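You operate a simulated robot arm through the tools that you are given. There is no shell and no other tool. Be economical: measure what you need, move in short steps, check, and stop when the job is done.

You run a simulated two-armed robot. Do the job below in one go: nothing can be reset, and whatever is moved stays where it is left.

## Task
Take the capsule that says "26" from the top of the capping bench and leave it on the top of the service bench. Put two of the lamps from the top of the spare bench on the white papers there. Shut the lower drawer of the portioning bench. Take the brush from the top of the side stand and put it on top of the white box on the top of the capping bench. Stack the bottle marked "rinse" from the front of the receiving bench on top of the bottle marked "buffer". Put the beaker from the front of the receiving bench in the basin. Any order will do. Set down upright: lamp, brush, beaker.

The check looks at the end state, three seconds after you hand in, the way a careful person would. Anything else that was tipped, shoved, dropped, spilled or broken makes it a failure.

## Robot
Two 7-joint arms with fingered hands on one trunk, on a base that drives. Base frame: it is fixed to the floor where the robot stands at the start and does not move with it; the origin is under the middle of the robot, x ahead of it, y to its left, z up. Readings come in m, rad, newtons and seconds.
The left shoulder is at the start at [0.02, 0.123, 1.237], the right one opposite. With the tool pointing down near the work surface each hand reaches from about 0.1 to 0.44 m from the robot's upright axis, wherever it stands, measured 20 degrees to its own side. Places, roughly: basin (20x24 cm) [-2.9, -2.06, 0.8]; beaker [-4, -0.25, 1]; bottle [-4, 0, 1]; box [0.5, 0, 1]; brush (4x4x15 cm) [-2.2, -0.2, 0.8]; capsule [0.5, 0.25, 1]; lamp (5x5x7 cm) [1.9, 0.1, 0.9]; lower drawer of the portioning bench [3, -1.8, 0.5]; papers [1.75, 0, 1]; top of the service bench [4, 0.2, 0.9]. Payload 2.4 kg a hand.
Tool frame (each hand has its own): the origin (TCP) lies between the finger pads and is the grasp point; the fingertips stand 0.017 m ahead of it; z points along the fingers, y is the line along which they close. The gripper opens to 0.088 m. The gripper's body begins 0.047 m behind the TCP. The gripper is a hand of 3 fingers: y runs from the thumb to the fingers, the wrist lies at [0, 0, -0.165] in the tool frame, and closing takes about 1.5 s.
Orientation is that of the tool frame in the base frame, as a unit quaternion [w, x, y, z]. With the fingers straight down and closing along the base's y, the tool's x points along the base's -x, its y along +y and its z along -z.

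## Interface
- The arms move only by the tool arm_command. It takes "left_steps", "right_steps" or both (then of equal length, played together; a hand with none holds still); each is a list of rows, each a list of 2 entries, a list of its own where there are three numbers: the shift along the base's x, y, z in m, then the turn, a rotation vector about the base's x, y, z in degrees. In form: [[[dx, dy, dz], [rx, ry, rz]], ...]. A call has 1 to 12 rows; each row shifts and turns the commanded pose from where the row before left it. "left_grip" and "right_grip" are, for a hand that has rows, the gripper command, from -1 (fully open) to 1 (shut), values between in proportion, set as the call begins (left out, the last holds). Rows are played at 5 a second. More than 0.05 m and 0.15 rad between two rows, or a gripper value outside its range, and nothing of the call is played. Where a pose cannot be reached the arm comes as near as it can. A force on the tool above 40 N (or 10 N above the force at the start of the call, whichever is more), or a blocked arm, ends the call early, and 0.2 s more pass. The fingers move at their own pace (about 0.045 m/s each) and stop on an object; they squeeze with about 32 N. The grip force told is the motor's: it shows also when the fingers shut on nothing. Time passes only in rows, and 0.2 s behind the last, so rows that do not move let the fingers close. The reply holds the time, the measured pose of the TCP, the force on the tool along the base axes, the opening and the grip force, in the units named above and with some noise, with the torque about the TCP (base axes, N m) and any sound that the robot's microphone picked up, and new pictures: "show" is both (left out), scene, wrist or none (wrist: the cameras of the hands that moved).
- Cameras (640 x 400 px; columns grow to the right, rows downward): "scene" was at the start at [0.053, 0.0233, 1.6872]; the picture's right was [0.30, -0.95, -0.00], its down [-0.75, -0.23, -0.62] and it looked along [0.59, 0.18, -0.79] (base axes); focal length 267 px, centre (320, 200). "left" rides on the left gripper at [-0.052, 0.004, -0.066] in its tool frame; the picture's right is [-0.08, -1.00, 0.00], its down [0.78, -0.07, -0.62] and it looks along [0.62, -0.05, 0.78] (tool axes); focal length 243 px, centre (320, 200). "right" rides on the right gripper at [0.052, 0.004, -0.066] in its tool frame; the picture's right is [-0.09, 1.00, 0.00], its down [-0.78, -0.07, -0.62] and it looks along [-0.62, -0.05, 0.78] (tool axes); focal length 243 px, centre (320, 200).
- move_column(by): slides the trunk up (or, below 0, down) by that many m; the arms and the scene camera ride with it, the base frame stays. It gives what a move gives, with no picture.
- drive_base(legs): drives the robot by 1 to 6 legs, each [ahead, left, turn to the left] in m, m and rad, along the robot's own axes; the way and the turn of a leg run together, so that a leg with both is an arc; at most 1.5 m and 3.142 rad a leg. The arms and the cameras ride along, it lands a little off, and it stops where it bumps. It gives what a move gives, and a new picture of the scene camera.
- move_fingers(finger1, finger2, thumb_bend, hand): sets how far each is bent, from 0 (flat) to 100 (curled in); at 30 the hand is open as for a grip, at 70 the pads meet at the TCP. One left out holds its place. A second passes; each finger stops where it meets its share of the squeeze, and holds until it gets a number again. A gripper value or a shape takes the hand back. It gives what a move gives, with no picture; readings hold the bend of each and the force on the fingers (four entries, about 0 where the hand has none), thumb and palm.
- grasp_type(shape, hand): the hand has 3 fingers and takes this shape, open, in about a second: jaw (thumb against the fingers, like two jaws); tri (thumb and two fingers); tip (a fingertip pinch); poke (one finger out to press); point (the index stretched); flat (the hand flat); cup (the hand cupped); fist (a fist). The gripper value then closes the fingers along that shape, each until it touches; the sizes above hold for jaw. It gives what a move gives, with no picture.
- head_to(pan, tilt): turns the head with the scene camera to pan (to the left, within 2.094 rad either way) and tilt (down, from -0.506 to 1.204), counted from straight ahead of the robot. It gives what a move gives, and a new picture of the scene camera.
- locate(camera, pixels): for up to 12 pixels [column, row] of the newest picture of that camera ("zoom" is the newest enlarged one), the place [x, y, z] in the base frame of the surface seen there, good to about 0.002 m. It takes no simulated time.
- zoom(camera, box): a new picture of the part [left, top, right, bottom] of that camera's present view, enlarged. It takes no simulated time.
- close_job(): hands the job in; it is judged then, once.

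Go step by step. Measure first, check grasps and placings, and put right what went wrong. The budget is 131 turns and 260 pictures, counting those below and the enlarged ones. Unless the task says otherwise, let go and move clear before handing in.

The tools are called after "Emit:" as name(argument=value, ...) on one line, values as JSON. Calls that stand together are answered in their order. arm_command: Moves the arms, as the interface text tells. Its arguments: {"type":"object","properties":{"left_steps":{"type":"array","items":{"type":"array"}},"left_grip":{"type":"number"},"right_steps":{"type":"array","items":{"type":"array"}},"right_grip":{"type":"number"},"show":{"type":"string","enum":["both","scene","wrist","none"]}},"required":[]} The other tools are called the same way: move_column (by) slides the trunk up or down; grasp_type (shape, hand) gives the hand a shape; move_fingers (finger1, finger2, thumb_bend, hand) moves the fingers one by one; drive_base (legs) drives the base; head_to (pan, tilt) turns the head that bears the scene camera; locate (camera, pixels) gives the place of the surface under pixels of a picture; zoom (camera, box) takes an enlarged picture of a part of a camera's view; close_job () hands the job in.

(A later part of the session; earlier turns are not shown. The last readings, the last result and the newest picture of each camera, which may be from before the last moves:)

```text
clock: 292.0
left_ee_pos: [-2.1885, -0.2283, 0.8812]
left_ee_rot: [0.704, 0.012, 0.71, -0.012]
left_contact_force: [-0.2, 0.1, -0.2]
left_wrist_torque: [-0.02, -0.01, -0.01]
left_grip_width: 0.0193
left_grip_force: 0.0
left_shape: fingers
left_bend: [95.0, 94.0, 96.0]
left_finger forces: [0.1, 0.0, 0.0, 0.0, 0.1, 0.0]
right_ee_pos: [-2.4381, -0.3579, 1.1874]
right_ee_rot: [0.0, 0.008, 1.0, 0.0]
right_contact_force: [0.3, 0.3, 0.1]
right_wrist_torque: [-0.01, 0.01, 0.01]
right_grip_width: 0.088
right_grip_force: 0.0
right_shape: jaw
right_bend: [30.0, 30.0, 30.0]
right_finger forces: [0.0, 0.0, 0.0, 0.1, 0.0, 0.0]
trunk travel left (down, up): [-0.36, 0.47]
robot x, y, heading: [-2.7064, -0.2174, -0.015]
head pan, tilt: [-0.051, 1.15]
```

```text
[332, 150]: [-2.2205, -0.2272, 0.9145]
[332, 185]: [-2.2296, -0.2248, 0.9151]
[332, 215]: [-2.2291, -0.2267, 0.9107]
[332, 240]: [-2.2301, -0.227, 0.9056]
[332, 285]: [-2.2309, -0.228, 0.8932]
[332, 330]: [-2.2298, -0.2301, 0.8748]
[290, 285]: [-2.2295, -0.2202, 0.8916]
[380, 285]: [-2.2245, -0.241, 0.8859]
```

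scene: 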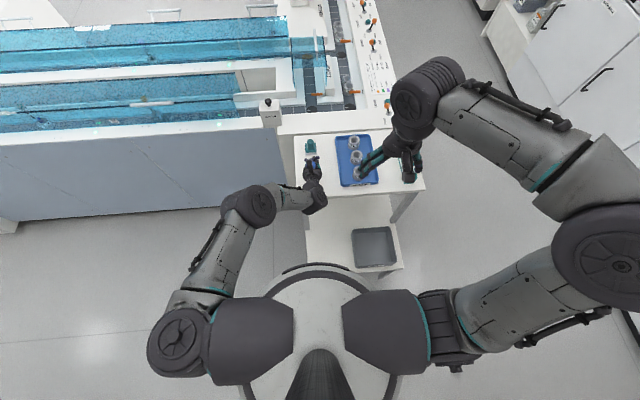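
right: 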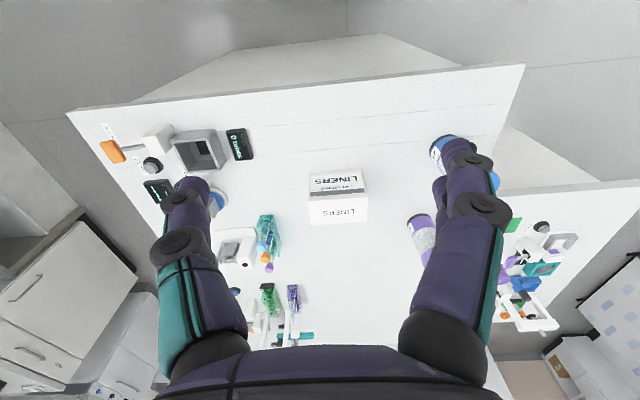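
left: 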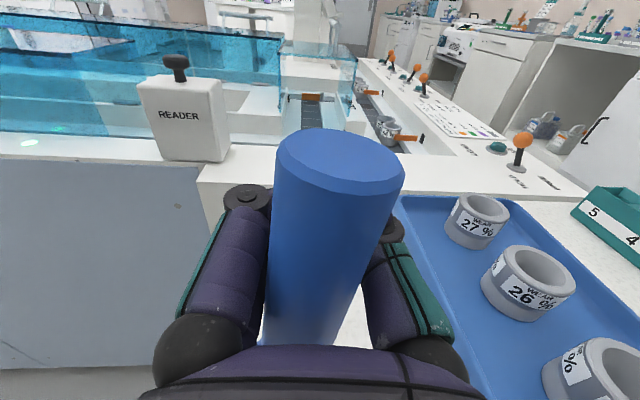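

Upright again. A side grip on this thin handle is too weak, so I'll release, back out, and take it with a vertical right-hand grasp from a spot left of the stand's shelf.

Emit:
arm_command(left_steps=[[[0, 0, 0], [0, 0, 0]], [[0, 0, 0], [0, 0, 0]], [[0, 0, 0], [0, 0, 0]], [[0, 0, 0], [0, 0, 0]], [[0, 0, 0], [0, 0, 0]], [[0, 0, 0], [0, 0, 0]], [[0, 0, 0], [0, 0, 0]], [[-0.03, 0, 0], [0, 0, 0]], [[-0.04, 0, 0], [0, 0, 0]], [[-0.04, 0, 0], [0, 0, 0]], [[-0.03, 0, 0.04], [0, 0, 0]], [[0, 0, 0.04], [0, 0, 0]]], left_grip=-1, show="none")

Emit:
move_column(by=0.09)

Emit:
drive_base(legs=[[-0.15, 0, 0]])

Emit:
head_to(pan=0.15, tilt=1.0)

```text
clock: 294.6
left_ee_pos: [-2.3292, -0.2284, 0.9618]
left_ee_rot: [0.705, 0.013, 0.709, -0.012]
left_contact_force: [0.4, 0.4, 0.5]
left_wrist_torque: [0.0, 0.0, 0.02]
left_grip_width: 0.0877
left_grip_force: 0.0
left_shape: tip
left_bend: [30.0, 30.0, 30.0]
left_finger forces: [0.0, 0.1, 0.1, 0.1, 0.0, 0.1]
right_ee_pos: [-2.4378, -0.3577, 1.1859]
right_ee_rot: [0.001, 0.008, 1.0, 0.0]
right_contact_force: [-0.3, 0.3, -0.5]
right_wrist_torque: [-0.02, -0.01, -0.01]
right_grip_width: 0.0879
right_grip_force: 0.0
right_shape: jaw
right_bend: [30.0, 30.0, 30.0]
right_finger forces: [0.1, 0.1, 0.0, 0.0, 0.0, 0.0]
trunk travel left (down, up): [-0.36, 0.47]
robot x, y, heading: [-2.7066, -0.2176, -0.018]
head pan, tilt: [-0.051, 1.15]
```

```text
clock: 295.9
left_ee_pos: [-2.3289, -0.2297, 1.0508]
left_ee_rot: [0.706, 0.012, 0.708, -0.012]
left_contact_force: [0.7, -0.2, -0.9]
left_wrist_torque: [-0.03, 0.03, 0.02]
left_grip_width: 0.088
left_grip_force: 0.1
left_shape: tip
left_bend: [30.0, 30.0, 30.0]
left_finger forces: [0.0, 0.0, 0.1, 0.0, 0.1, 0.0]
right_ee_pos: [-2.4374, -0.3583, 1.2766]
right_ee_rot: [0.0, 0.009, 1.0, 0.0]
right_contact_force: [0.3, 0.6, 0.5]
right_wrist_torque: [0.01, 0.0, 0.04]
right_grip_width: 0.0878
right_grip_force: 0.2
right_shape: jaw
right_bend: [30.0, 30.0, 30.0]
right_finger forces: [0.0, 0.0, 0.1, 0.0, 0.0, 0.0]
trunk travel left (down, up): [-0.45, 0.38]
robot x, y, heading: [-2.702, -0.2181, -0.016]
head pan, tilt: [-0.051, 1.15]
```

```text
clock: 297.2
left_ee_pos: [-2.4807, -0.2255, 1.0517]
left_ee_rot: [0.705, 0.012, 0.709, -0.011]
left_contact_force: [0.2, -0.3, 0.0]
left_wrist_torque: [-0.01, 0.0, -0.01]
left_grip_width: 0.0875
left_grip_force: 0.1
left_shape: tip
left_bend: [30.0, 30.0, 30.0]
left_finger forces: [0.1, 0.0, 0.1, 0.0, 0.0, 0.0]
right_ee_pos: [-2.5904, -0.3563, 1.277]
right_ee_rot: [0.0, 0.01, 1.0, -0.001]
right_contact_force: [0.7, 0.3, -0.4]
right_wrist_torque: [-0.03, -0.02, -0.02]
right_grip_width: 0.0878
right_grip_force: 0.0
right_shape: jaw
right_bend: [30.0, 30.0, 30.0]
right_finger forces: [0.0, 0.0, 0.0, 0.1, 0.0, 0.0]
trunk travel left (down, up): [-0.45, 0.38]
robot x, y, heading: [-2.8579, -0.2107, -0.02]
head pan, tilt: [-0.051, 1.15]
```

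scene: 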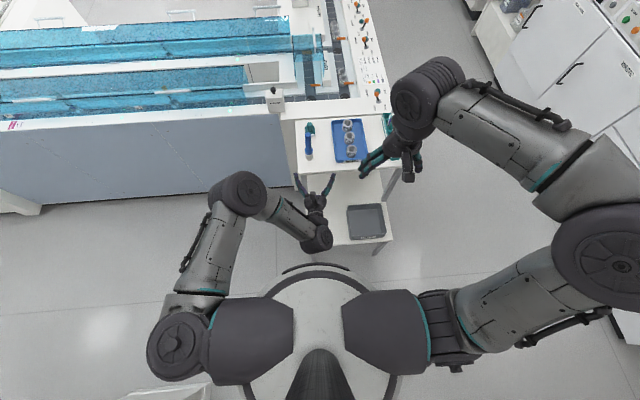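

```text
clock: 298.0
left_ee_pos: [-2.4781, -0.2272, 1.0514]
left_ee_rot: [0.704, 0.012, 0.709, -0.012]
left_contact_force: [0.1, -0.3, 0.2]
left_wrist_torque: [-0.03, 0.01, 0.04]
left_grip_width: 0.0875
left_grip_force: 0.2
left_shape: tip
left_bend: [30.0, 30.0, 30.0]
left_finger forces: [0.0, 0.0, 0.1, 0.0, 0.0, 0.0]
right_ee_pos: [-2.5889, -0.3565, 1.2759]
right_ee_rot: [0.001, 0.01, 1.0, 0.001]
right_contact_force: [-0.1, 0.1, 0.1]
right_wrist_torque: [-0.03, -0.01, 0.0]
right_grip_width: 0.0881
right_grip_force: 0.0
right_shape: jaw
right_bend: [30.0, 30.0, 30.0]
right_finger forces: [0.0, 0.0, 0.0, 0.0, 0.1, 0.0]
trunk travel left (down, up): [-0.45, 0.38]
robot x, y, heading: [-2.8548, -0.2149, -0.016]
head pan, tilt: [0.15, 1.0]
```

scene: 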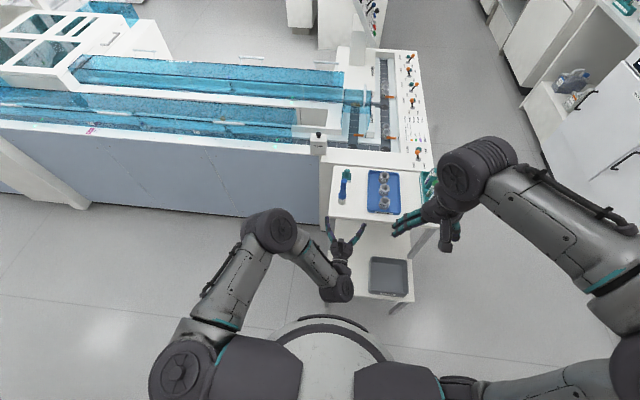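

Emit:
locate(camera="scene", pixels=[[357, 290], [390, 300], [410, 270], [335, 210], [230, 180], [320, 190], [300, 215], [343, 175], [342, 195], [320, 140]])

```text
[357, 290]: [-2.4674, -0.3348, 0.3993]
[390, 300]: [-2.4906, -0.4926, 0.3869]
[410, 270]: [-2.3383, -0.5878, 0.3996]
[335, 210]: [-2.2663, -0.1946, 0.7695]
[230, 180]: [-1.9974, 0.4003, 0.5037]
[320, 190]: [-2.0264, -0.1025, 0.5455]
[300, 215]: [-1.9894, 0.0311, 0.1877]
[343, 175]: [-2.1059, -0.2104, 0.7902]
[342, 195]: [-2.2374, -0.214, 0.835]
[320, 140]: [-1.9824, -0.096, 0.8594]
```

The lower shelf reaches x≈-2.49 and the conveyor panel is at x≈-1.99, so there's free floor at y>-0.1. I'll shift the left hand aside, then stand at (-2.45,0.13) facing the brush with the right hand.

Emit:
arm_command(left_steps=[[[-0.01, 0.03, 0.02], [0, 0, 0]], [[-0.01, 0.03, 0.02], [0, 0, 0]], [[0, 0.03, 0.02], [0, 0, 0]], [[0, 0.03, 0.02], [0, 0, 0]]], show="none")

Emit:
drive_base(legs=[[0, 0.345, 0.016], [0.405, 0, 0], [0, 0, -0.65]])

Emit:
head_to(pan=-0.3, tilt=1.0)

Emit:
zoom(camera="right", box=[0, 0, 640, 400])

```text
clock: 299.0
left_ee_pos: [-2.4991, -0.1063, 1.1317]
left_ee_rot: [0.705, 0.011, 0.709, -0.012]
left_contact_force: [-0.4, 0.0, -0.1]
left_wrist_torque: [0.04, -0.01, 0.0]
left_grip_width: 0.0879
left_grip_force: 0.1
left_shape: tip
left_bend: [30.0, 30.0, 30.0]
left_finger forces: [0.0, 0.1, 0.1, 0.0, 0.1, 0.1]
right_ee_pos: [-2.5878, -0.356, 1.2762]
right_ee_rot: [0.001, 0.009, 1.0, 0.0]
right_contact_force: [0.0, -0.2, 1.2]
right_wrist_torque: [-0.02, -0.01, 0.02]
right_grip_width: 0.0877
right_grip_force: 0.1
right_shape: jaw
right_bend: [30.0, 30.0, 30.0]
right_finger forces: [0.1, 0.0, 0.0, 0.1, 0.0, 0.0]
trunk travel left (down, up): [-0.45, 0.38]
robot x, y, heading: [-2.8594, -0.2128, -0.02]
head pan, tilt: [0.15, 1.0]
```

```text
clock: 305.1
left_ee_pos: [-2.0962, 0.0093, 1.1326]
left_ee_rot: [0.668, 0.23, 0.67, -0.229]
left_contact_force: [-0.7, 0.2, -0.1]
left_wrist_torque: [0.0, 0.01, 0.03]
left_grip_width: 0.0881
left_grip_force: 0.0
left_shape: tip
left_bend: [30.0, 30.0, 30.0]
left_finger forces: [0.0, 0.0, 0.0, 0.1, 0.1, 0.0]
right_ee_pos: [-2.3133, -0.1415, 1.2766]
right_ee_rot: [0.0, 0.318, 0.948, 0.0]
right_contact_force: [0.6, -0.5, 0.9]
right_wrist_torque: [0.01, 0.02, -0.03]
right_grip_width: 0.0877
right_grip_force: 0.0
right_shape: jaw
right_bend: [30.0, 30.0, 30.0]
right_finger forces: [0.1, 0.0, 0.0, 0.0, 0.1, 0.1]
trunk travel left (down, up): [-0.45, 0.38]
robot x, y, heading: [-2.4488, 0.133, -0.647]
head pan, tilt: [0.15, 1.0]
```

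scene: 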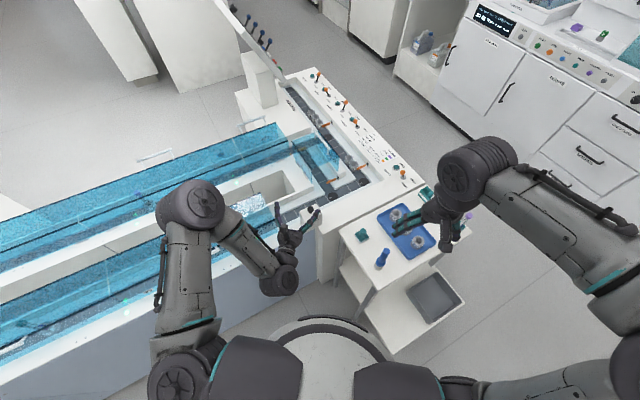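

```text
clock: 306.0
left_ee_pos: [-2.0951, 0.009, 1.1316]
left_ee_rot: [0.667, 0.23, 0.671, -0.229]
left_contact_force: [-1.1, 0.3, 0.3]
left_wrist_torque: [-0.01, -0.02, -0.01]
left_grip_width: 0.0878
left_grip_force: 0.1
left_shape: tip
left_bend: [30.0, 30.0, 30.0]
left_finger forces: [0.0, 0.0, 0.1, 0.0, 0.1, 0.0]
right_ee_pos: [-2.3126, -0.1407, 1.2766]
right_ee_rot: [0.0, 0.317, 0.949, 0.0]
right_contact_force: [0.5, -0.4, 0.3]
right_wrist_torque: [-0.01, -0.02, -0.04]
right_grip_width: 0.0879
right_grip_force: 0.1
right_shape: jaw
right_bend: [30.0, 30.0, 30.0]
right_finger forces: [0.1, 0.1, 0.0, 0.1, 0.1, 0.0]
trunk travel left (down, up): [-0.45, 0.38]
robot x, y, heading: [-2.4489, 0.1267, -0.646]
head pan, tilt: [-0.3, 1.0]
```

scene: 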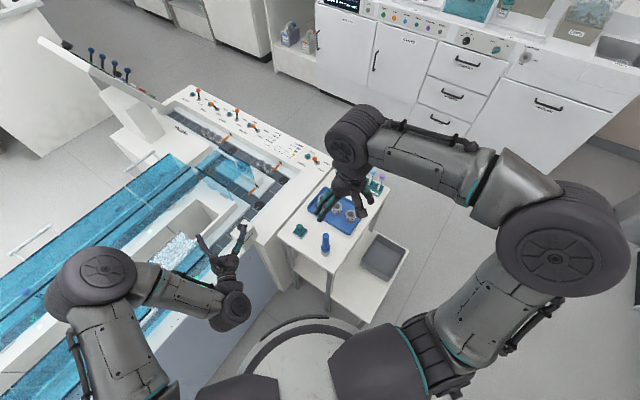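

```text
1.00 times, centred on (320, 200) of right (not enlarged: the box is as wide or as high as the picture)
```

zoom: 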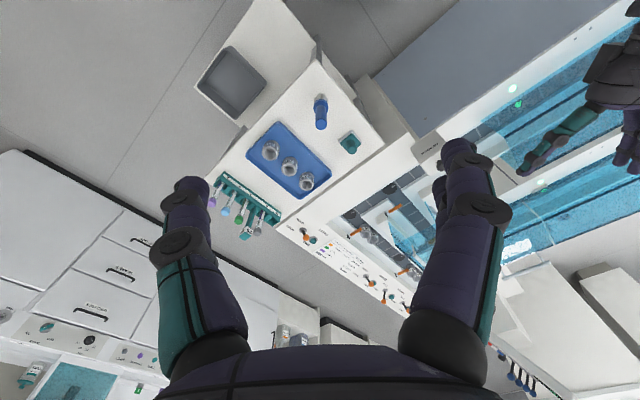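

The brush stands at (325,240). I'll locate it from both views.

Emit:
zoom(camera="scene", box=[280, 190, 370, 280])

Emit:
locate(camera="zoom", pixels=[[318, 190], [310, 200], [330, 200], [320, 210], [322, 240], [325, 275], [150, 190]])

```text
4.44 times, centred on (325, 235) of scene
```

zoom: 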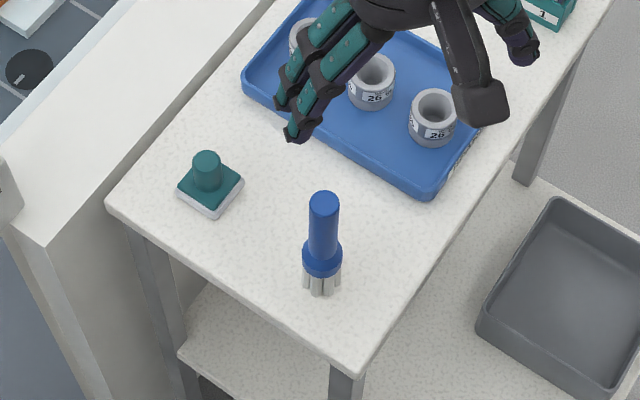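

```text
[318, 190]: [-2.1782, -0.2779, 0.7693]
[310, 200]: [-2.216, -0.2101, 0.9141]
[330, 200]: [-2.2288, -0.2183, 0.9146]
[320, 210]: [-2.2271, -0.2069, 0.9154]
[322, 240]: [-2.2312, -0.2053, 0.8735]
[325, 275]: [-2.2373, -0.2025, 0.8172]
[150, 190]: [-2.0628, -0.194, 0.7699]
```

Brush axis is at about (-2.2265,-0.2145), top z 0.9145. I'll lower the trunk 0.1 m, raise the left hand, and bring the right hand above the brush.

Emit:
arm_command(left_steps=[[[0, 0, 0.03], [0, 0, 0]], [[0, 0, 0.03], [0, 0, 0]], [[0, 0, 0.03], [0, 0, 0]], [[0, 0, 0], [0, 0, 0]]], right_steps=[[[0.022, -0.0185, 0], [0, 0, 0]], [[0.022, -0.0185, 0], [0, 0, 0]], [[0.021, -0.0185, 0], [0, 0, 0]], [[0.021, -0.0185, 0], [0, 0, 0]]], right_grip=-1, show="none")

Emit:
move_column(by=-0.1)

Emit:
arm_command(right_steps=[[[0, 0, -0.03], [0, 0, 0]], [[0, 0, -0.04], [0, 0, 0]], [[0, 0, -0.04], [0, 0, 0]], [[0, 0, -0.04], [0, 0, 0]], [[0, 0, -0.03], [0, 0, 0]], [[0, 0, 0], [0, 0, 0]]], show="both")

```text
clock: 307.0
left_ee_pos: [-2.0889, -0.0014, 1.2218]
left_ee_rot: [0.667, 0.231, 0.671, -0.229]
left_contact_force: [0.4, -0.2, -0.2]
left_wrist_torque: [0.0, -0.01, 0.0]
left_grip_width: 0.0878
left_grip_force: 0.1
left_shape: tip
left_bend: [30.0, 30.0, 30.0]
left_finger forces: [0.0, 0.0, 0.0, 0.0, 0.0, 0.0]
left hand out of reach, approached as far as the arm can: row 2, 3
right_ee_pos: [-2.2259, -0.2176, 1.2767]
right_ee_rot: [0.0, 0.317, 0.949, 0.001]
right_contact_force: [-0.1, -0.3, 0.3]
right_wrist_torque: [-0.02, -0.01, -0.02]
right_grip_width: 0.088
right_grip_force: 0.1
right_shape: jaw
right_bend: [30.0, 30.0, 30.0]
right_finger forces: [0.0, 0.0, 0.1, 0.1, 0.0, 0.0]
trunk travel left (down, up): [-0.45, 0.38]
robot x, y, heading: [-2.4467, 0.1311, -0.644]
head pan, tilt: [-0.3, 1.0]
```

```text
clock: 308.3
left_ee_pos: [-2.091, -0.0008, 1.1214]
left_ee_rot: [0.667, 0.231, 0.67, -0.229]
left_contact_force: [-0.7, 0.8, -0.3]
left_wrist_torque: [0.02, 0.0, 0.0]
left_grip_width: 0.0879
left_grip_force: 0.0
left_shape: tip
left_bend: [30.0, 30.0, 30.0]
left_finger forces: [0.0, 0.0, 0.0, 0.0, 0.0, 0.1]
right_ee_pos: [-2.2268, -0.2157, 1.1769]
right_ee_rot: [0.001, 0.316, 0.949, -0.001]
right_contact_force: [0.5, 0.3, -0.5]
right_wrist_torque: [-0.03, -0.01, -0.02]
right_grip_width: 0.088
right_grip_force: 0.2
right_shape: jaw
right_bend: [30.0, 30.0, 30.0]
right_finger forces: [0.0, 0.1, 0.0, 0.0, 0.0, 0.0]
trunk travel left (down, up): [-0.35, 0.48]
robot x, y, heading: [-2.4449, 0.1311, -0.65]
head pan, tilt: [-0.3, 1.0]
```

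```text
clock: 309.7
left_ee_pos: [-2.0887, 0.0001, 1.1213]
left_ee_rot: [0.667, 0.23, 0.671, -0.229]
left_contact_force: [0.2, -0.2, -0.3]
left_wrist_torque: [-0.01, 0.02, 0.01]
left_grip_width: 0.0878
left_grip_force: 0.0
left_shape: tip
left_bend: [30.0, 30.0, 30.0]
left_finger forces: [0.0, 0.0, 0.0, 0.0, 0.0, 0.1]
right_ee_pos: [-2.2277, -0.2152, 0.9951]
right_ee_rot: [0.0, 0.316, 0.949, 0.0]
right_contact_force: [-0.7, -0.8, 0.6]
right_wrist_torque: [0.01, 0.04, 0.02]
right_grip_width: 0.0877
right_grip_force: 0.0
right_shape: jaw
right_bend: [30.0, 30.0, 30.0]
right_finger forces: [0.0, 0.1, 0.1, 0.0, 0.1, 0.0]
trunk travel left (down, up): [-0.35, 0.48]
robot x, y, heading: [-2.4456, 0.1322, -0.644]
head pan, tilt: [-0.3, 1.0]
```

scene: 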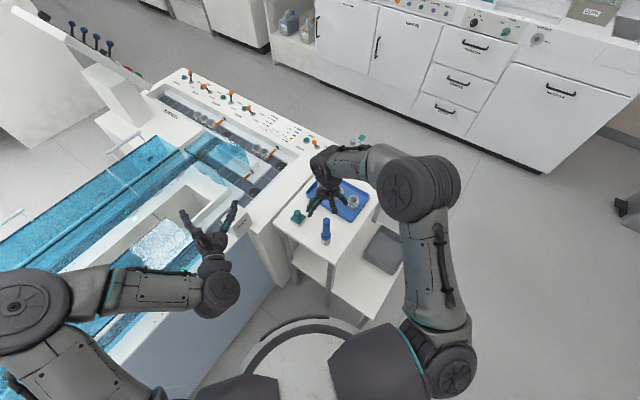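
right: 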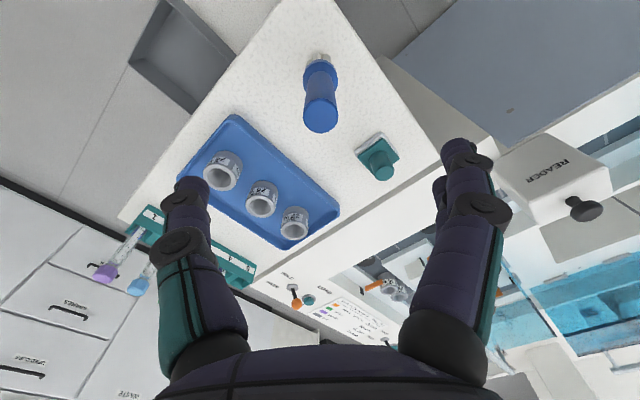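

The brush top at (320,117) is exactly where the tool axis should project, so alignment is good. I'll descend to z 0.873.

Emit:
arm_command(right_steps=[[[0.001, 0, -0.03], [0, 0, 0]], [[0, 0, -0.03], [0, 0, 0]], [[0, 0, -0.03], [0, 0, 0]], [[0, 0, -0.02], [0, 0, 0]], [[0, 0, -0.012], [0, 0, 0]], [[0, 0, 0], [0, 0, 0]]], show="wrist")

```text
clock: 311.1
left_ee_pos: [-2.0882, 0.0, 1.121]
left_ee_rot: [0.667, 0.231, 0.671, -0.229]
left_contact_force: [0.6, -0.4, 0.2]
left_wrist_torque: [-0.02, 0.0, 0.01]
left_grip_width: 0.0877
left_grip_force: 0.1
left_shape: tip
left_bend: [30.0, 30.0, 30.0]
left_finger forces: [0.0, 0.1, 0.1, 0.0, 0.1, 0.1]
right_ee_pos: [-2.2267, -0.2166, 0.8729]
right_ee_rot: [0.0, 0.318, 0.948, 0.0]
right_contact_force: [-0.5, -0.7, 0.0]
right_wrist_torque: [0.04, 0.02, 0.0]
right_grip_width: 0.0879
right_grip_force: 0.0
right_shape: jaw
right_bend: [30.0, 30.0, 30.0]
right_finger forces: [0.1, 0.0, 0.0, 0.1, 0.1, 0.0]
trunk travel left (down, up): [-0.35, 0.48]
robot x, y, heading: [-2.4473, 0.1299, -0.644]
head pan, tilt: [-0.3, 1.0]
```

right: 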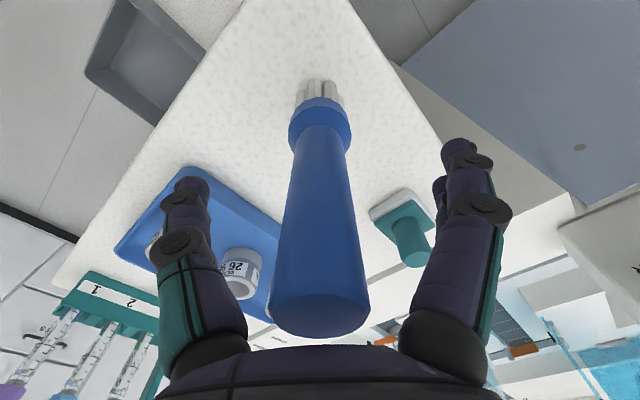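

The handle lies along the tool axis between the fingers. I'll close.

Emit:
arm_command(right_steps=[[[0, 0, 0], [0, 0, 0]], [[0, 0, 0], [0, 0, 0]], [[0, 0, 0], [0, 0, 0]], [[0, 0, 0], [0, 0, 0]], [[0, 0, 0], [0, 0, 0]], [[0, 0, 0], [0, 0, 0]], [[0, 0, 0], [0, 0, 0]], [[0, 0, 0], [0, 0, 0]], [[0, 0, 0], [0, 0, 0]]], right_grip=1, show="wrist")

```text
clock: 313.1
left_ee_pos: [-2.0898, -0.0004, 1.1216]
left_ee_rot: [0.667, 0.231, 0.67, -0.229]
left_contact_force: [-0.7, -0.6, 0.1]
left_wrist_torque: [0.01, -0.01, 0.02]
left_grip_width: 0.0877
left_grip_force: 0.0
left_shape: tip
left_bend: [30.0, 30.0, 30.0]
left_finger forces: [0.0, 0.0, 0.0, 0.1, 0.0, 0.0]
right_ee_pos: [-2.2275, -0.2161, 0.8726]
right_ee_rot: [0.001, 0.318, 0.948, 0.0]
right_contact_force: [-0.2, -0.6, 0.6]
right_wrist_torque: [0.0, -0.03, -0.02]
right_grip_width: 0.0128
right_grip_force: 32.1
right_shape: jaw
right_bend: [73.0, 72.0, 70.0]
right_finger forces: [15.8, 13.0, 0.1, 0.0, 28.0, 0.0]
trunk travel left (down, up): [-0.35, 0.48]
robot x, y, heading: [-2.4488, 0.1303, -0.65]
head pan, tilt: [-0.3, 1.0]
```

right: 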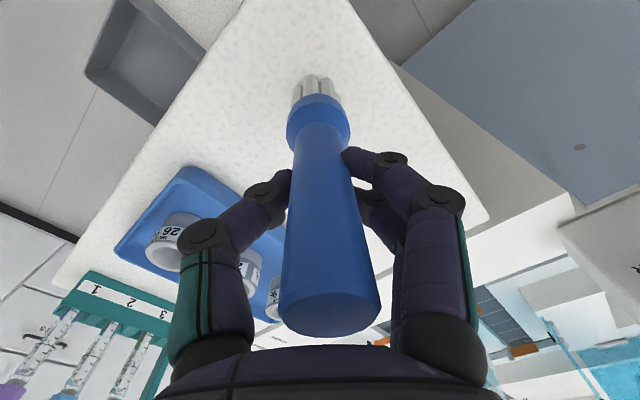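

Firm grip along the handle (28 N), with the brush base 0.103 m below the TCP. I'll lift.

Emit:
arm_command(right_steps=[[[0, 0, 0.02], [0, 0, 0]], [[0, 0, 0.03], [0, 0, 0]], [[0, 0, 0.04], [0, 0, 0]], [[0, 0, 0.04], [0, 0, 0]], [[0, 0, 0.04], [0, 0, 0]]], show="wrist")

Emit:
move_column(by=0.1)

```text
clock: 314.3
left_ee_pos: [-2.0906, 0.0007, 1.1223]
left_ee_rot: [0.667, 0.231, 0.671, -0.229]
left_contact_force: [0.6, -0.5, 0.1]
left_wrist_torque: [-0.03, -0.01, -0.01]
left_grip_width: 0.0881
left_grip_force: 0.1
left_shape: tip
left_bend: [30.0, 30.0, 30.0]
left_finger forces: [0.0, 0.1, 0.0, 0.0, 0.0, 0.1]
right_ee_pos: [-2.2259, -0.216, 1.045]
right_ee_rot: [-0.001, 0.316, 0.949, 0.001]
right_contact_force: [0.8, 0.1, -1.0]
right_wrist_torque: [-0.02, -0.01, 0.04]
right_grip_width: 0.0124
right_grip_force: 32.1
right_shape: jaw
right_bend: [73.0, 72.0, 70.0]
right_finger forces: [16.5, 15.0, 0.0, 0.0, 27.5, 0.0]
trunk travel left (down, up): [-0.35, 0.48]
robot x, y, heading: [-2.4499, 0.1302, -0.645]
head pan, tilt: [-0.3, 1.0]
```

right: 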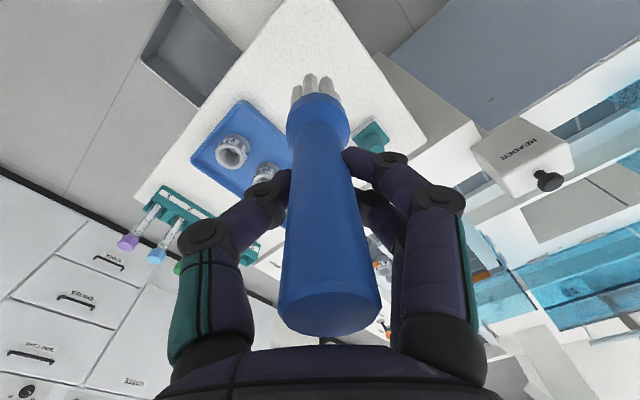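

```text
clock: 315.6
left_ee_pos: [-2.0896, -0.0008, 1.2207]
left_ee_rot: [0.666, 0.231, 0.671, -0.229]
left_contact_force: [0.0, 0.8, -0.6]
left_wrist_torque: [-0.03, -0.02, -0.02]
left_grip_width: 0.0878
left_grip_force: 0.1
left_shape: tip
left_bend: [30.0, 30.0, 30.0]
left_finger forces: [0.0, 0.0, 0.0, 0.0, 0.0, 0.0]
right_ee_pos: [-2.2244, -0.2171, 1.1428]
right_ee_rot: [0.0, 0.316, 0.949, 0.0]
right_contact_force: [0.8, 0.2, 0.5]
right_wrist_torque: [-0.01, 0.0, 0.01]
right_grip_width: 0.0125
right_grip_force: 31.7
right_shape: jaw
right_bend: [73.0, 72.0, 70.0]
right_finger forces: [16.6, 15.0, 0.0, 0.1, 27.5, 0.0]
trunk travel left (down, up): [-0.45, 0.38]
robot x, y, heading: [-2.4464, 0.1321, -0.644]
head pan, tilt: [-0.3, 1.0]
```

Lifted and held straight. I'll drive out around the stand and along the aisle to the front of the capping bench.

Emit:
drive_base(legs=[[-0.3, 0, 0], [0, 0, 0.645], [-0.25, 0, 0], [0, -1.45, 0], [1.5, 0, 0], [1.1, 0, 0]])

```text
clock: 320.8
left_ee_pos: [-2.5108, 0.3862, 1.2213]
left_ee_rot: [0.704, 0.024, 0.71, -0.022]
left_contact_force: [0.6, -0.8, 0.0]
left_wrist_torque: [0.01, 0.0, -0.01]
left_grip_width: 0.0878
left_grip_force: 0.1
left_shape: tip
left_bend: [30.0, 30.0, 30.0]
left_finger forces: [0.0, 0.0, 0.0, 0.0, 0.1, 0.1]
right_ee_pos: [-2.501, 0.1325, 1.1429]
right_ee_rot: [0.001, 0.023, 1.0, 0.001]
right_contact_force: [-0.3, -1.0, -1.6]
right_wrist_torque: [0.0, -0.04, -0.01]
right_grip_width: 0.0124
right_grip_force: 31.7
right_shape: jaw
right_bend: [73.0, 72.0, 70.0]
right_finger forces: [16.5, 15.2, 0.0, 0.0, 27.8, 0.1]
trunk travel left (down, up): [-0.45, 0.38]
robot x, y, heading: [-2.8822, 0.2964, -0.049]
head pan, tilt: [-0.3, 1.0]
stopped in leg 3: the robot was blocked; the commanded pose is now the measured one
```

scene: 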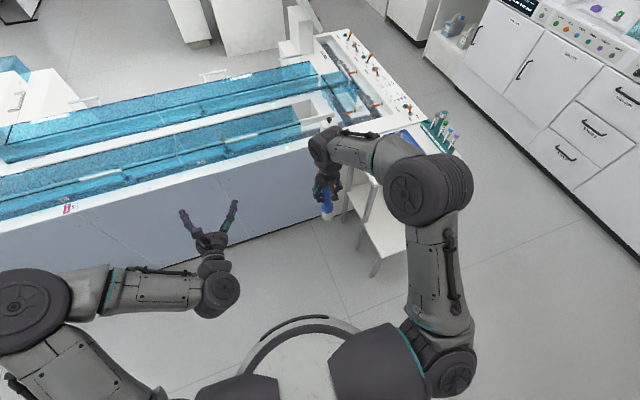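

Blocked at (-2.88,0.296) behind, likely by the hatch cabinet. There's enough clearance to strafe from here, so I'll step 3 cm forward and continue.

Emit:
drive_base(legs=[[0.03, -0.3, 0.049], [0, -1.12, 0], [1.5, 0, 0], [1.0, 0, 0]])

Emit:
head_to(pan=0.5, tilt=0.7)

```text
clock: 340.0
left_ee_pos: [0.0067, -1.0034, 1.2219]
left_ee_rot: [0.705, 0.007, 0.709, -0.006]
left_contact_force: [-0.4, 0.4, -1.2]
left_wrist_torque: [-0.01, -0.01, 0.04]
left_grip_width: 0.0881
left_grip_force: 0.0
left_shape: tip
left_bend: [30.0, 30.0, 30.0]
left_finger forces: [0.1, 0.1, 0.0, 0.0, 0.1, 0.1]
right_ee_pos: [0.0293, -1.2572, 1.1433]
right_ee_rot: [0.0, 0.001, 1.0, 0.0]
right_contact_force: [-1.0, 0.2, -0.9]
right_wrist_torque: [0.01, 0.03, -0.02]
right_grip_width: 0.0128
right_grip_force: 32.2
right_shape: jaw
right_bend: [73.0, 72.0, 70.0]
right_finger forces: [16.7, 14.8, 0.1, 0.0, 27.7, 0.0]
trunk travel left (down, up): [-0.45, 0.38]
robot x, y, heading: [-0.3574, -1.1169, -0.003]
head pan, tilt: [-0.3, 1.0]
```

scene: 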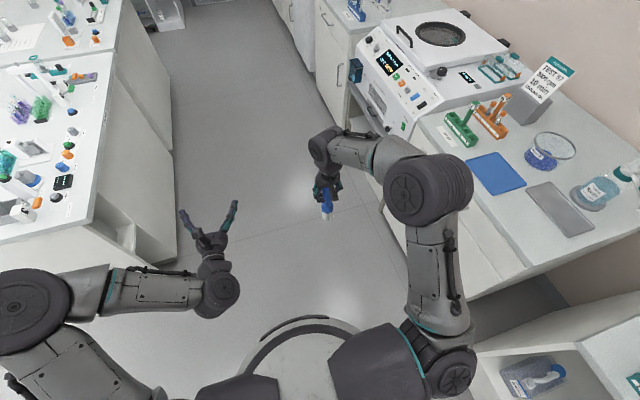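

```text
clock: 341.1
left_ee_pos: [0.0065, -1.0024, 1.2215]
left_ee_rot: [0.705, 0.006, 0.709, -0.005]
left_contact_force: [0.3, -0.1, 0.2]
left_wrist_torque: [-0.03, 0.0, -0.03]
left_grip_width: 0.088
left_grip_force: 0.1
left_shape: tip
left_bend: [30.0, 30.0, 30.0]
left_finger forces: [0.0, 0.0, 0.0, 0.0, 0.0, 0.0]
right_ee_pos: [0.0292, -1.2567, 1.1447]
right_ee_rot: [0.0, 0.0, 1.0, 0.001]
right_contact_force: [-0.2, -0.1, -0.5]
right_wrist_torque: [-0.02, -0.01, 0.01]
right_grip_width: 0.0128
right_grip_force: 32.0
right_shape: jaw
right_bend: [73.0, 72.0, 70.0]
right_finger forces: [16.5, 14.9, 0.1, 0.0, 27.7, 0.0]
trunk travel left (down, up): [-0.45, 0.38]
robot x, y, heading: [-0.3555, -1.1117, -0.003]
head pan, tilt: [0.499, 0.7]
```

scene: 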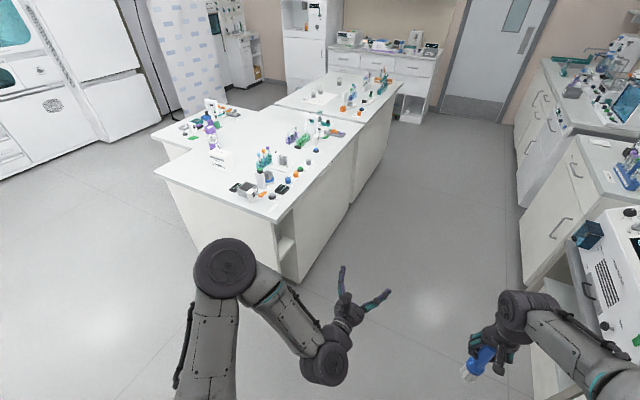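

Arriving at the capping bench. I'll strafe left opposite the LINERS box and look at it.

Emit:
drive_base(legs=[[0, 1.23, 0], [0.2, 0, 0]])

Emit:
head_to(pan=-0.1, tilt=0.8)

```text
clock: 348.5
left_ee_pos: [0.2095, 0.2282, 1.2214]
left_ee_rot: [0.704, 0.005, 0.71, -0.005]
left_contact_force: [0.9, 0.8, 0.4]
left_wrist_torque: [0.0, 0.0, -0.02]
left_grip_width: 0.0878
left_grip_force: 0.0
left_shape: tip
left_bend: [30.0, 30.0, 30.0]
left_finger forces: [0.1, 0.0, 0.0, 0.0, 0.0, 0.0]
right_ee_pos: [0.2318, -0.0257, 1.1421]
right_ee_rot: [0.0, 0.0, 1.0, 0.0]
right_contact_force: [0.1, 0.0, 0.1]
right_wrist_torque: [0.0, 0.0, -0.01]
right_grip_width: 0.0126
right_grip_force: 31.6
right_shape: jaw
right_bend: [73.0, 72.0, 70.0]
right_finger forces: [16.6, 15.0, 0.0, 0.0, 27.7, 0.0]
trunk travel left (down, up): [-0.45, 0.38]
robot x, y, heading: [-0.1586, 0.1172, -0.003]
head pan, tilt: [0.499, 0.7]
```

scene: 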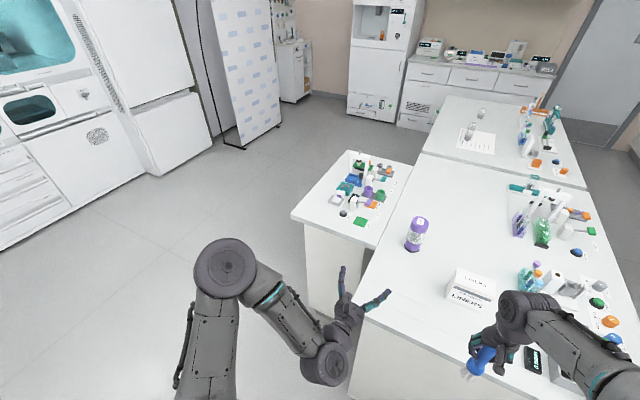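

```text
clock: 349.5
left_ee_pos: [0.208, 0.2283, 1.222]
left_ee_rot: [0.705, 0.005, 0.71, -0.004]
left_contact_force: [0.3, 0.5, 0.6]
left_wrist_torque: [0.0, 0.02, 0.01]
left_grip_width: 0.0881
left_grip_force: 0.0
left_shape: tip
left_bend: [30.0, 30.0, 30.0]
left_finger forces: [0.0, 0.1, 0.0, 0.0, 0.0, 0.2]
right_ee_pos: [0.2298, -0.0244, 1.143]
right_ee_rot: [0.001, 0.0, 1.0, 0.0]
right_contact_force: [0.8, 0.6, -0.1]
right_wrist_torque: [0.0, -0.02, 0.0]
right_grip_width: 0.0127
right_grip_force: 31.2
right_shape: jaw
right_bend: [73.0, 72.0, 70.0]
right_finger forces: [16.5, 14.8, 0.0, 0.0, 27.6, 0.1]
trunk travel left (down, up): [-0.45, 0.38]
robot x, y, heading: [-0.1584, 0.1214, -0.001]
head pan, tilt: [-0.099, 0.799]
```

scene: 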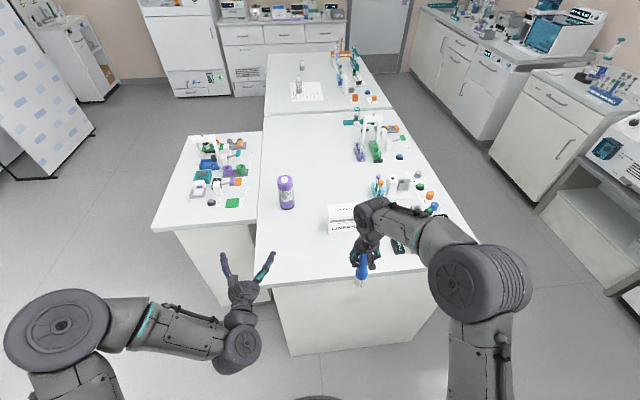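

Emit:
zoom(camera="right", box=[0, 0, 640, 400])

Emit:
locate(camera="scene", pixels=[[328, 206], [329, 222], [345, 206], [345, 221], [330, 233], [356, 206], [340, 213], [300, 285]])

```text
1.00 times, centred on (320, 200) of right (not enlarged: the box is as wide or as high as the picture)
```

zoom: 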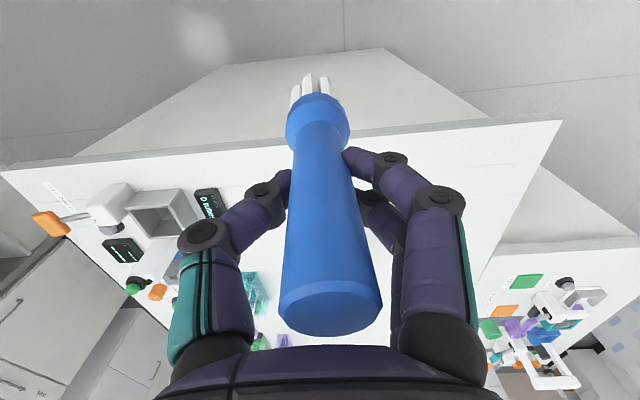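

```text
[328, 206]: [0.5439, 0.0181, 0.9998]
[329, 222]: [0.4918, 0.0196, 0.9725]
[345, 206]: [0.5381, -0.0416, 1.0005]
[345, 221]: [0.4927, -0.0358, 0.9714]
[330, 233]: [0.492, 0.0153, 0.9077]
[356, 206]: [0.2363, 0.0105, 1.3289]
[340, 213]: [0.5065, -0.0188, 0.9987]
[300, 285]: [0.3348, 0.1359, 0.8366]
```

The box's front face is at x 0.492 and its left edge at y≈0.02. I'll turn the head to where the entire box is visible and measure its top.

Emit:
head_to(pan=0.45, tilt=0.8)

Emit:
zoom(camera="scene", box=[400, 200, 520, 300])

```text
clock: 350.5
left_ee_pos: [0.2067, 0.2301, 1.2208]
left_ee_rot: [0.705, 0.007, 0.709, -0.006]
left_contact_force: [-0.5, 0.1, -0.3]
left_wrist_torque: [-0.01, -0.02, 0.0]
left_grip_width: 0.0881
left_grip_force: 0.1
left_shape: tip
left_bend: [30.0, 30.0, 30.0]
left_finger forces: [0.1, 0.0, 0.0, 0.1, 0.0, 0.0]
right_ee_pos: [0.2293, -0.0257, 1.1439]
right_ee_rot: [0.002, 0.0, 1.0, -0.001]
right_contact_force: [0.4, -0.1, -1.3]
right_wrist_torque: [-0.03, 0.02, 0.02]
right_grip_width: 0.0126
right_grip_force: 32.0
right_shape: jaw
right_bend: [73.0, 72.0, 70.0]
right_finger forces: [16.7, 14.8, 0.0, 0.0, 27.7, 0.0]
trunk travel left (down, up): [-0.45, 0.38]
robot x, y, heading: [-0.157, 0.1191, -0.0]
head pan, tilt: [0.45, 0.799]
```

scene: 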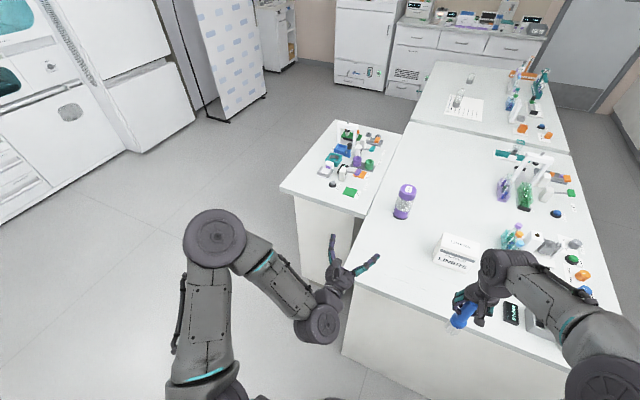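

```text
4.00 times, centred on (460, 250) of scene
```

zoom: 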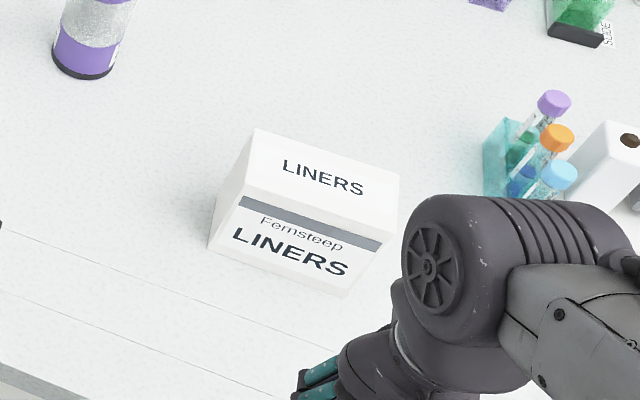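

Emit:
locate(camera="zoom", pixels=[[258, 134], [396, 178], [245, 194], [380, 238], [322, 178], [310, 190], [345, 288], [0, 225]])

```text
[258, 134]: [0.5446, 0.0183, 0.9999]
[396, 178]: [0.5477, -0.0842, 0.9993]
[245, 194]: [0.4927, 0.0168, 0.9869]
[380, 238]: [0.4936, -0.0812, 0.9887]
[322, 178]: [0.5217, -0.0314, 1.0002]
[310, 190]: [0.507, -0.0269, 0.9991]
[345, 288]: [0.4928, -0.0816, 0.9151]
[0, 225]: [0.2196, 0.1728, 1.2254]
```

The box top spans x 0.492–0.547, y -0.083–0.018 at z 1.000, centre (0.5195,-0.0325). I'll drive 0.22 m closer and move the brush above the centre.

Emit:
drive_base(legs=[[0.22, 0, 0]])

```text
clock: 352.2
left_ee_pos: [0.4302, 0.2272, 1.2198]
left_ee_rot: [0.705, 0.007, 0.71, -0.006]
left_contact_force: [-0.7, -0.1, 0.1]
left_wrist_torque: [-0.03, 0.03, 0.02]
left_grip_width: 0.088
left_grip_force: 0.0
left_shape: tip
left_bend: [30.0, 30.0, 30.0]
left_finger forces: [0.1, 0.1, 0.0, 0.1, 0.0, 0.1]
right_ee_pos: [0.4511, -0.0271, 1.1432]
right_ee_rot: [0.0, 0.001, 1.0, 0.0]
right_contact_force: [-0.4, 0.7, -1.1]
right_wrist_torque: [-0.02, -0.01, -0.01]
right_grip_width: 0.0126
right_grip_force: 32.1
right_shape: jaw
right_bend: [73.0, 72.0, 70.0]
right_finger forces: [16.6, 14.9, 0.1, 0.0, 27.8, 0.0]
trunk travel left (down, up): [-0.45, 0.38]
robot x, y, heading: [0.0677, 0.1194, -0.004]
head pan, tilt: [0.45, 0.799]
```

scene: 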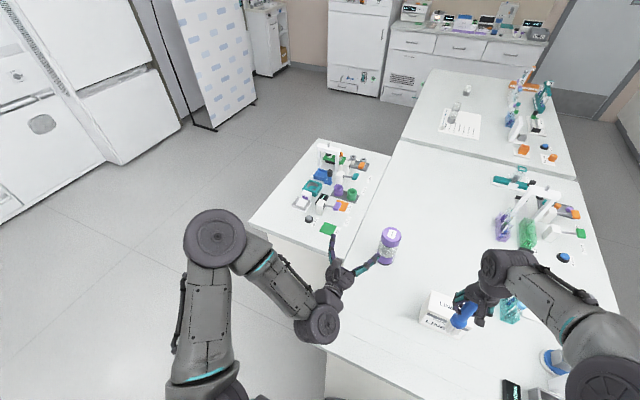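

Emit:
arm_command(right_steps=[[[0.02, -0.002, 0], [0, 0, 0]], [[0.02, -0.002, 0], [0, 0, 0]], [[0.02, -0.0015, 0], [0, 0, 0]], [[0.0085, 0, -0.01], [0, 0, 0]], [[0, 0, -0.015], [0, 0, 0]], [[0, 0, 0], [0, 0, 0]]], show="both")

Emit:
zoom(camera="scene", box=[410, 240, 520, 340])

```text
clock: 353.6
left_ee_pos: [0.4298, 0.2269, 1.222]
left_ee_rot: [0.705, 0.006, 0.709, -0.006]
left_contact_force: [-1.3, 0.0, 0.4]
left_wrist_torque: [0.0, 0.02, 0.04]
left_grip_width: 0.088
left_grip_force: 0.2
left_shape: tip
left_bend: [30.0, 30.0, 30.0]
left_finger forces: [0.0, 0.0, 0.1, 0.0, 0.0, 0.1]
right_ee_pos: [0.5201, -0.0321, 1.118]
right_ee_rot: [0.001, 0.001, 1.0, 0.001]
right_contact_force: [0.2, -0.2, -0.4]
right_wrist_torque: [0.0, 0.0, 0.01]
right_grip_width: 0.0122
right_grip_force: 31.7
right_shape: jaw
right_bend: [73.0, 72.0, 70.0]
right_finger forces: [16.7, 14.8, 0.0, 0.0, 27.6, 0.1]
trunk travel left (down, up): [-0.45, 0.38]
robot x, y, heading: [0.069, 0.1193, 0.002]
head pan, tilt: [0.45, 0.799]
```

scene: 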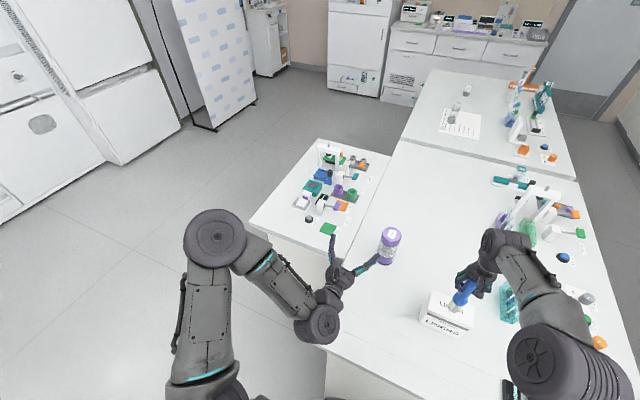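
right: 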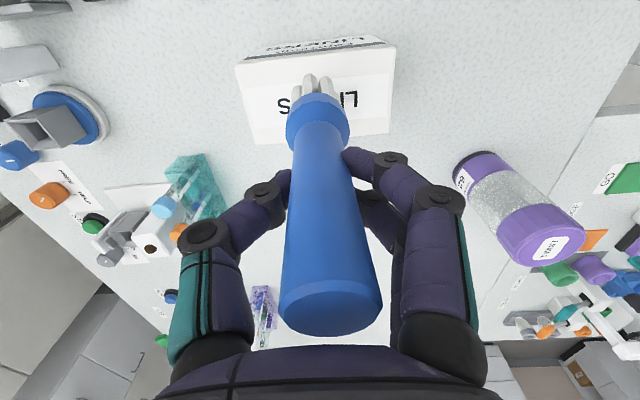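

```text
4.00 times, centred on (465, 290) of scene
```

zoom: 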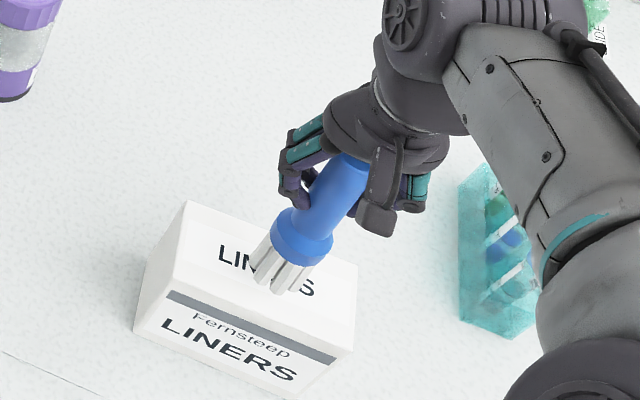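

Emit:
locate(camera="zoom", pixels=[[275, 285], [300, 265], [262, 260], [285, 275], [300, 240], [330, 190], [345, 170]])

Emit:
arm_command(right_steps=[[[0, 0, -0.006], [0, 0, 0]], [[0, 0, -0.004], [0, 0, 0]], [[0, 0, 0], [0, 0, 0]]], show="none")

```text
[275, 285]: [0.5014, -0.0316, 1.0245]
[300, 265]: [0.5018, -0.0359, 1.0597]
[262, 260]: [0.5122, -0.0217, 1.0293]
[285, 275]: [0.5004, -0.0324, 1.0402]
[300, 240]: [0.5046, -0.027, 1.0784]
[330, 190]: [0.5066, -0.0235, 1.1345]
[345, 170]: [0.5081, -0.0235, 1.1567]
```

```text
clock: 354.4
left_ee_pos: [0.4291, 0.2273, 1.2207]
left_ee_rot: [0.704, 0.006, 0.71, -0.005]
left_contact_force: [0.0, -0.1, 0.1]
left_wrist_torque: [0.01, 0.01, 0.03]
left_grip_width: 0.0879
left_grip_force: 0.0
left_shape: tip
left_bend: [30.0, 30.0, 30.0]
left_finger forces: [0.0, 0.1, 0.0, 0.0, 0.0, 0.0]
right_ee_pos: [0.5197, -0.0322, 1.1089]
right_ee_rot: [0.001, 0.0, 1.0, 0.0]
right_contact_force: [-0.1, -0.5, -0.5]
right_wrist_torque: [0.0, 0.04, -0.02]
right_grip_width: 0.0126
right_grip_force: 31.8
right_shape: jaw
right_bend: [73.0, 72.0, 70.0]
right_finger forces: [16.7, 14.9, 0.0, 0.0, 27.6, 0.0]
trunk travel left (down, up): [-0.45, 0.38]
robot x, y, heading: [0.0666, 0.1144, -0.006]
head pan, tilt: [0.45, 0.799]
```

Vertical and centred. I'll lower in small steps to contact.

Emit:
arm_command(right_steps=[[[0, 0, -0.003], [0, 0, 0]], [[0, 0, -0.001], [0, 0, 0]], [[0, 0, 0], [0, 0, 0]]], show="none")

Emit:
arm_command(right_steps=[[[0, 0, -0.001], [0, 0, 0]], [[0, 0, 0], [0, 0, 0]]], show="none")

```text
clock: 355.2
left_ee_pos: [0.4303, 0.227, 1.2203]
left_ee_rot: [0.705, 0.007, 0.709, -0.006]
left_contact_force: [-0.1, 0.1, 0.3]
left_wrist_torque: [0.01, 0.01, 0.0]
left_grip_width: 0.0879
left_grip_force: 0.0
left_shape: tip
left_bend: [30.0, 30.0, 30.0]
left_finger forces: [0.0, 0.0, 0.0, 0.0, 0.0, 0.0]
right_ee_pos: [0.5186, -0.0314, 1.1037]
right_ee_rot: [0.001, 0.001, 1.0, 0.001]
right_contact_force: [-0.7, 0.0, 0.0]
right_wrist_torque: [-0.01, 0.01, -0.04]
right_grip_width: 0.0126
right_grip_force: 31.9
right_shape: jaw
right_bend: [73.0, 72.0, 70.0]
right_finger forces: [16.7, 14.9, 0.0, 0.0, 27.5, 0.0]
trunk travel left (down, up): [-0.45, 0.38]
robot x, y, heading: [0.0667, 0.1153, 0.0]
head pan, tilt: [0.45, 0.799]
```

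```text
clock: 355.8
left_ee_pos: [0.4301, 0.2277, 1.2214]
left_ee_rot: [0.704, 0.007, 0.71, -0.006]
left_contact_force: [-0.2, -0.3, -0.1]
left_wrist_torque: [0.01, -0.02, 0.0]
left_grip_width: 0.088
left_grip_force: 0.1
left_shape: tip
left_bend: [30.0, 30.0, 30.0]
left_finger forces: [0.0, 0.1, 0.0, 0.0, 0.0, 0.0]
right_ee_pos: [0.5192, -0.0328, 1.1037]
right_ee_rot: [0.001, 0.001, 1.0, -0.001]
right_contact_force: [0.2, -0.1, -0.2]
right_wrist_torque: [0.01, 0.0, -0.01]
right_grip_width: 0.0126
right_grip_force: 32.0
right_shape: jaw
right_bend: [73.0, 72.0, 70.0]
right_finger forces: [16.7, 14.9, 0.1, 0.1, 27.6, 0.1]
trunk travel left (down, up): [-0.45, 0.38]
robot x, y, heading: [0.0618, 0.1185, -0.003]
head pan, tilt: [0.45, 0.799]
```

Emit:
arm_command(right_steps=[[[0, 0, -0.001], [0, 0, 0]], [[0, 0, 0], [0, 0, 0]]], show="none")

Emit:
arm_command(right_steps=[[[0, 0, -0.0007], [0, 0, 0]], [[0, 0, 0], [0, 0, 0]]], show="none")

```text
clock: 356.4
left_ee_pos: [0.4295, 0.2268, 1.2211]
left_ee_rot: [0.705, 0.006, 0.709, -0.006]
left_contact_force: [0.1, 0.9, 0.5]
left_wrist_torque: [0.01, 0.03, 0.02]
left_grip_width: 0.0878
left_grip_force: 0.1
left_shape: tip
left_bend: [30.0, 30.0, 30.0]
left_finger forces: [0.1, 0.0, 0.0, 0.0, 0.0, 0.1]
right_ee_pos: [0.5186, -0.033, 1.1042]
right_ee_rot: [0.001, 0.001, 1.0, 0.0]
right_contact_force: [0.4, -1.6, 2.9]
right_wrist_torque: [-0.01, 0.0, 0.0]
right_grip_width: 0.0127
right_grip_force: 32.3
right_shape: jaw
right_bend: [73.0, 72.0, 70.0]
right_finger forces: [16.8, 15.6, 0.0, 0.0, 28.5, 0.0]
trunk travel left (down, up): [-0.45, 0.38]
robot x, y, heading: [0.0631, 0.1186, -0.002]
head pan, tilt: [0.45, 0.799]
```

```text
clock: 357.0
left_ee_pos: [0.4287, 0.2268, 1.2215]
left_ee_rot: [0.705, 0.007, 0.709, -0.006]
left_contact_force: [-0.1, 0.3, 0.1]
left_wrist_torque: [-0.03, -0.01, 0.0]
left_grip_width: 0.0877
left_grip_force: 0.1
left_shape: tip
left_bend: [30.0, 30.0, 30.0]
left_finger forces: [0.0, 0.0, 0.1, 0.1, 0.0, 0.0]
right_ee_pos: [0.5185, -0.0325, 1.1028]
right_ee_rot: [0.002, 0.001, 1.0, 0.0]
right_contact_force: [-0.7, -1.4, 8.4]
right_wrist_torque: [0.06, -0.02, 0.0]
right_grip_width: 0.0129
right_grip_force: 32.0
right_shape: jaw
right_bend: [73.0, 72.0, 70.0]
right_finger forces: [16.9, 16.4, 0.1, 0.0, 30.0, 0.0]
trunk travel left (down, up): [-0.45, 0.38]
robot x, y, heading: [0.0628, 0.1187, -0.002]
head pan, tilt: [0.45, 0.799]
5 turns are left
```

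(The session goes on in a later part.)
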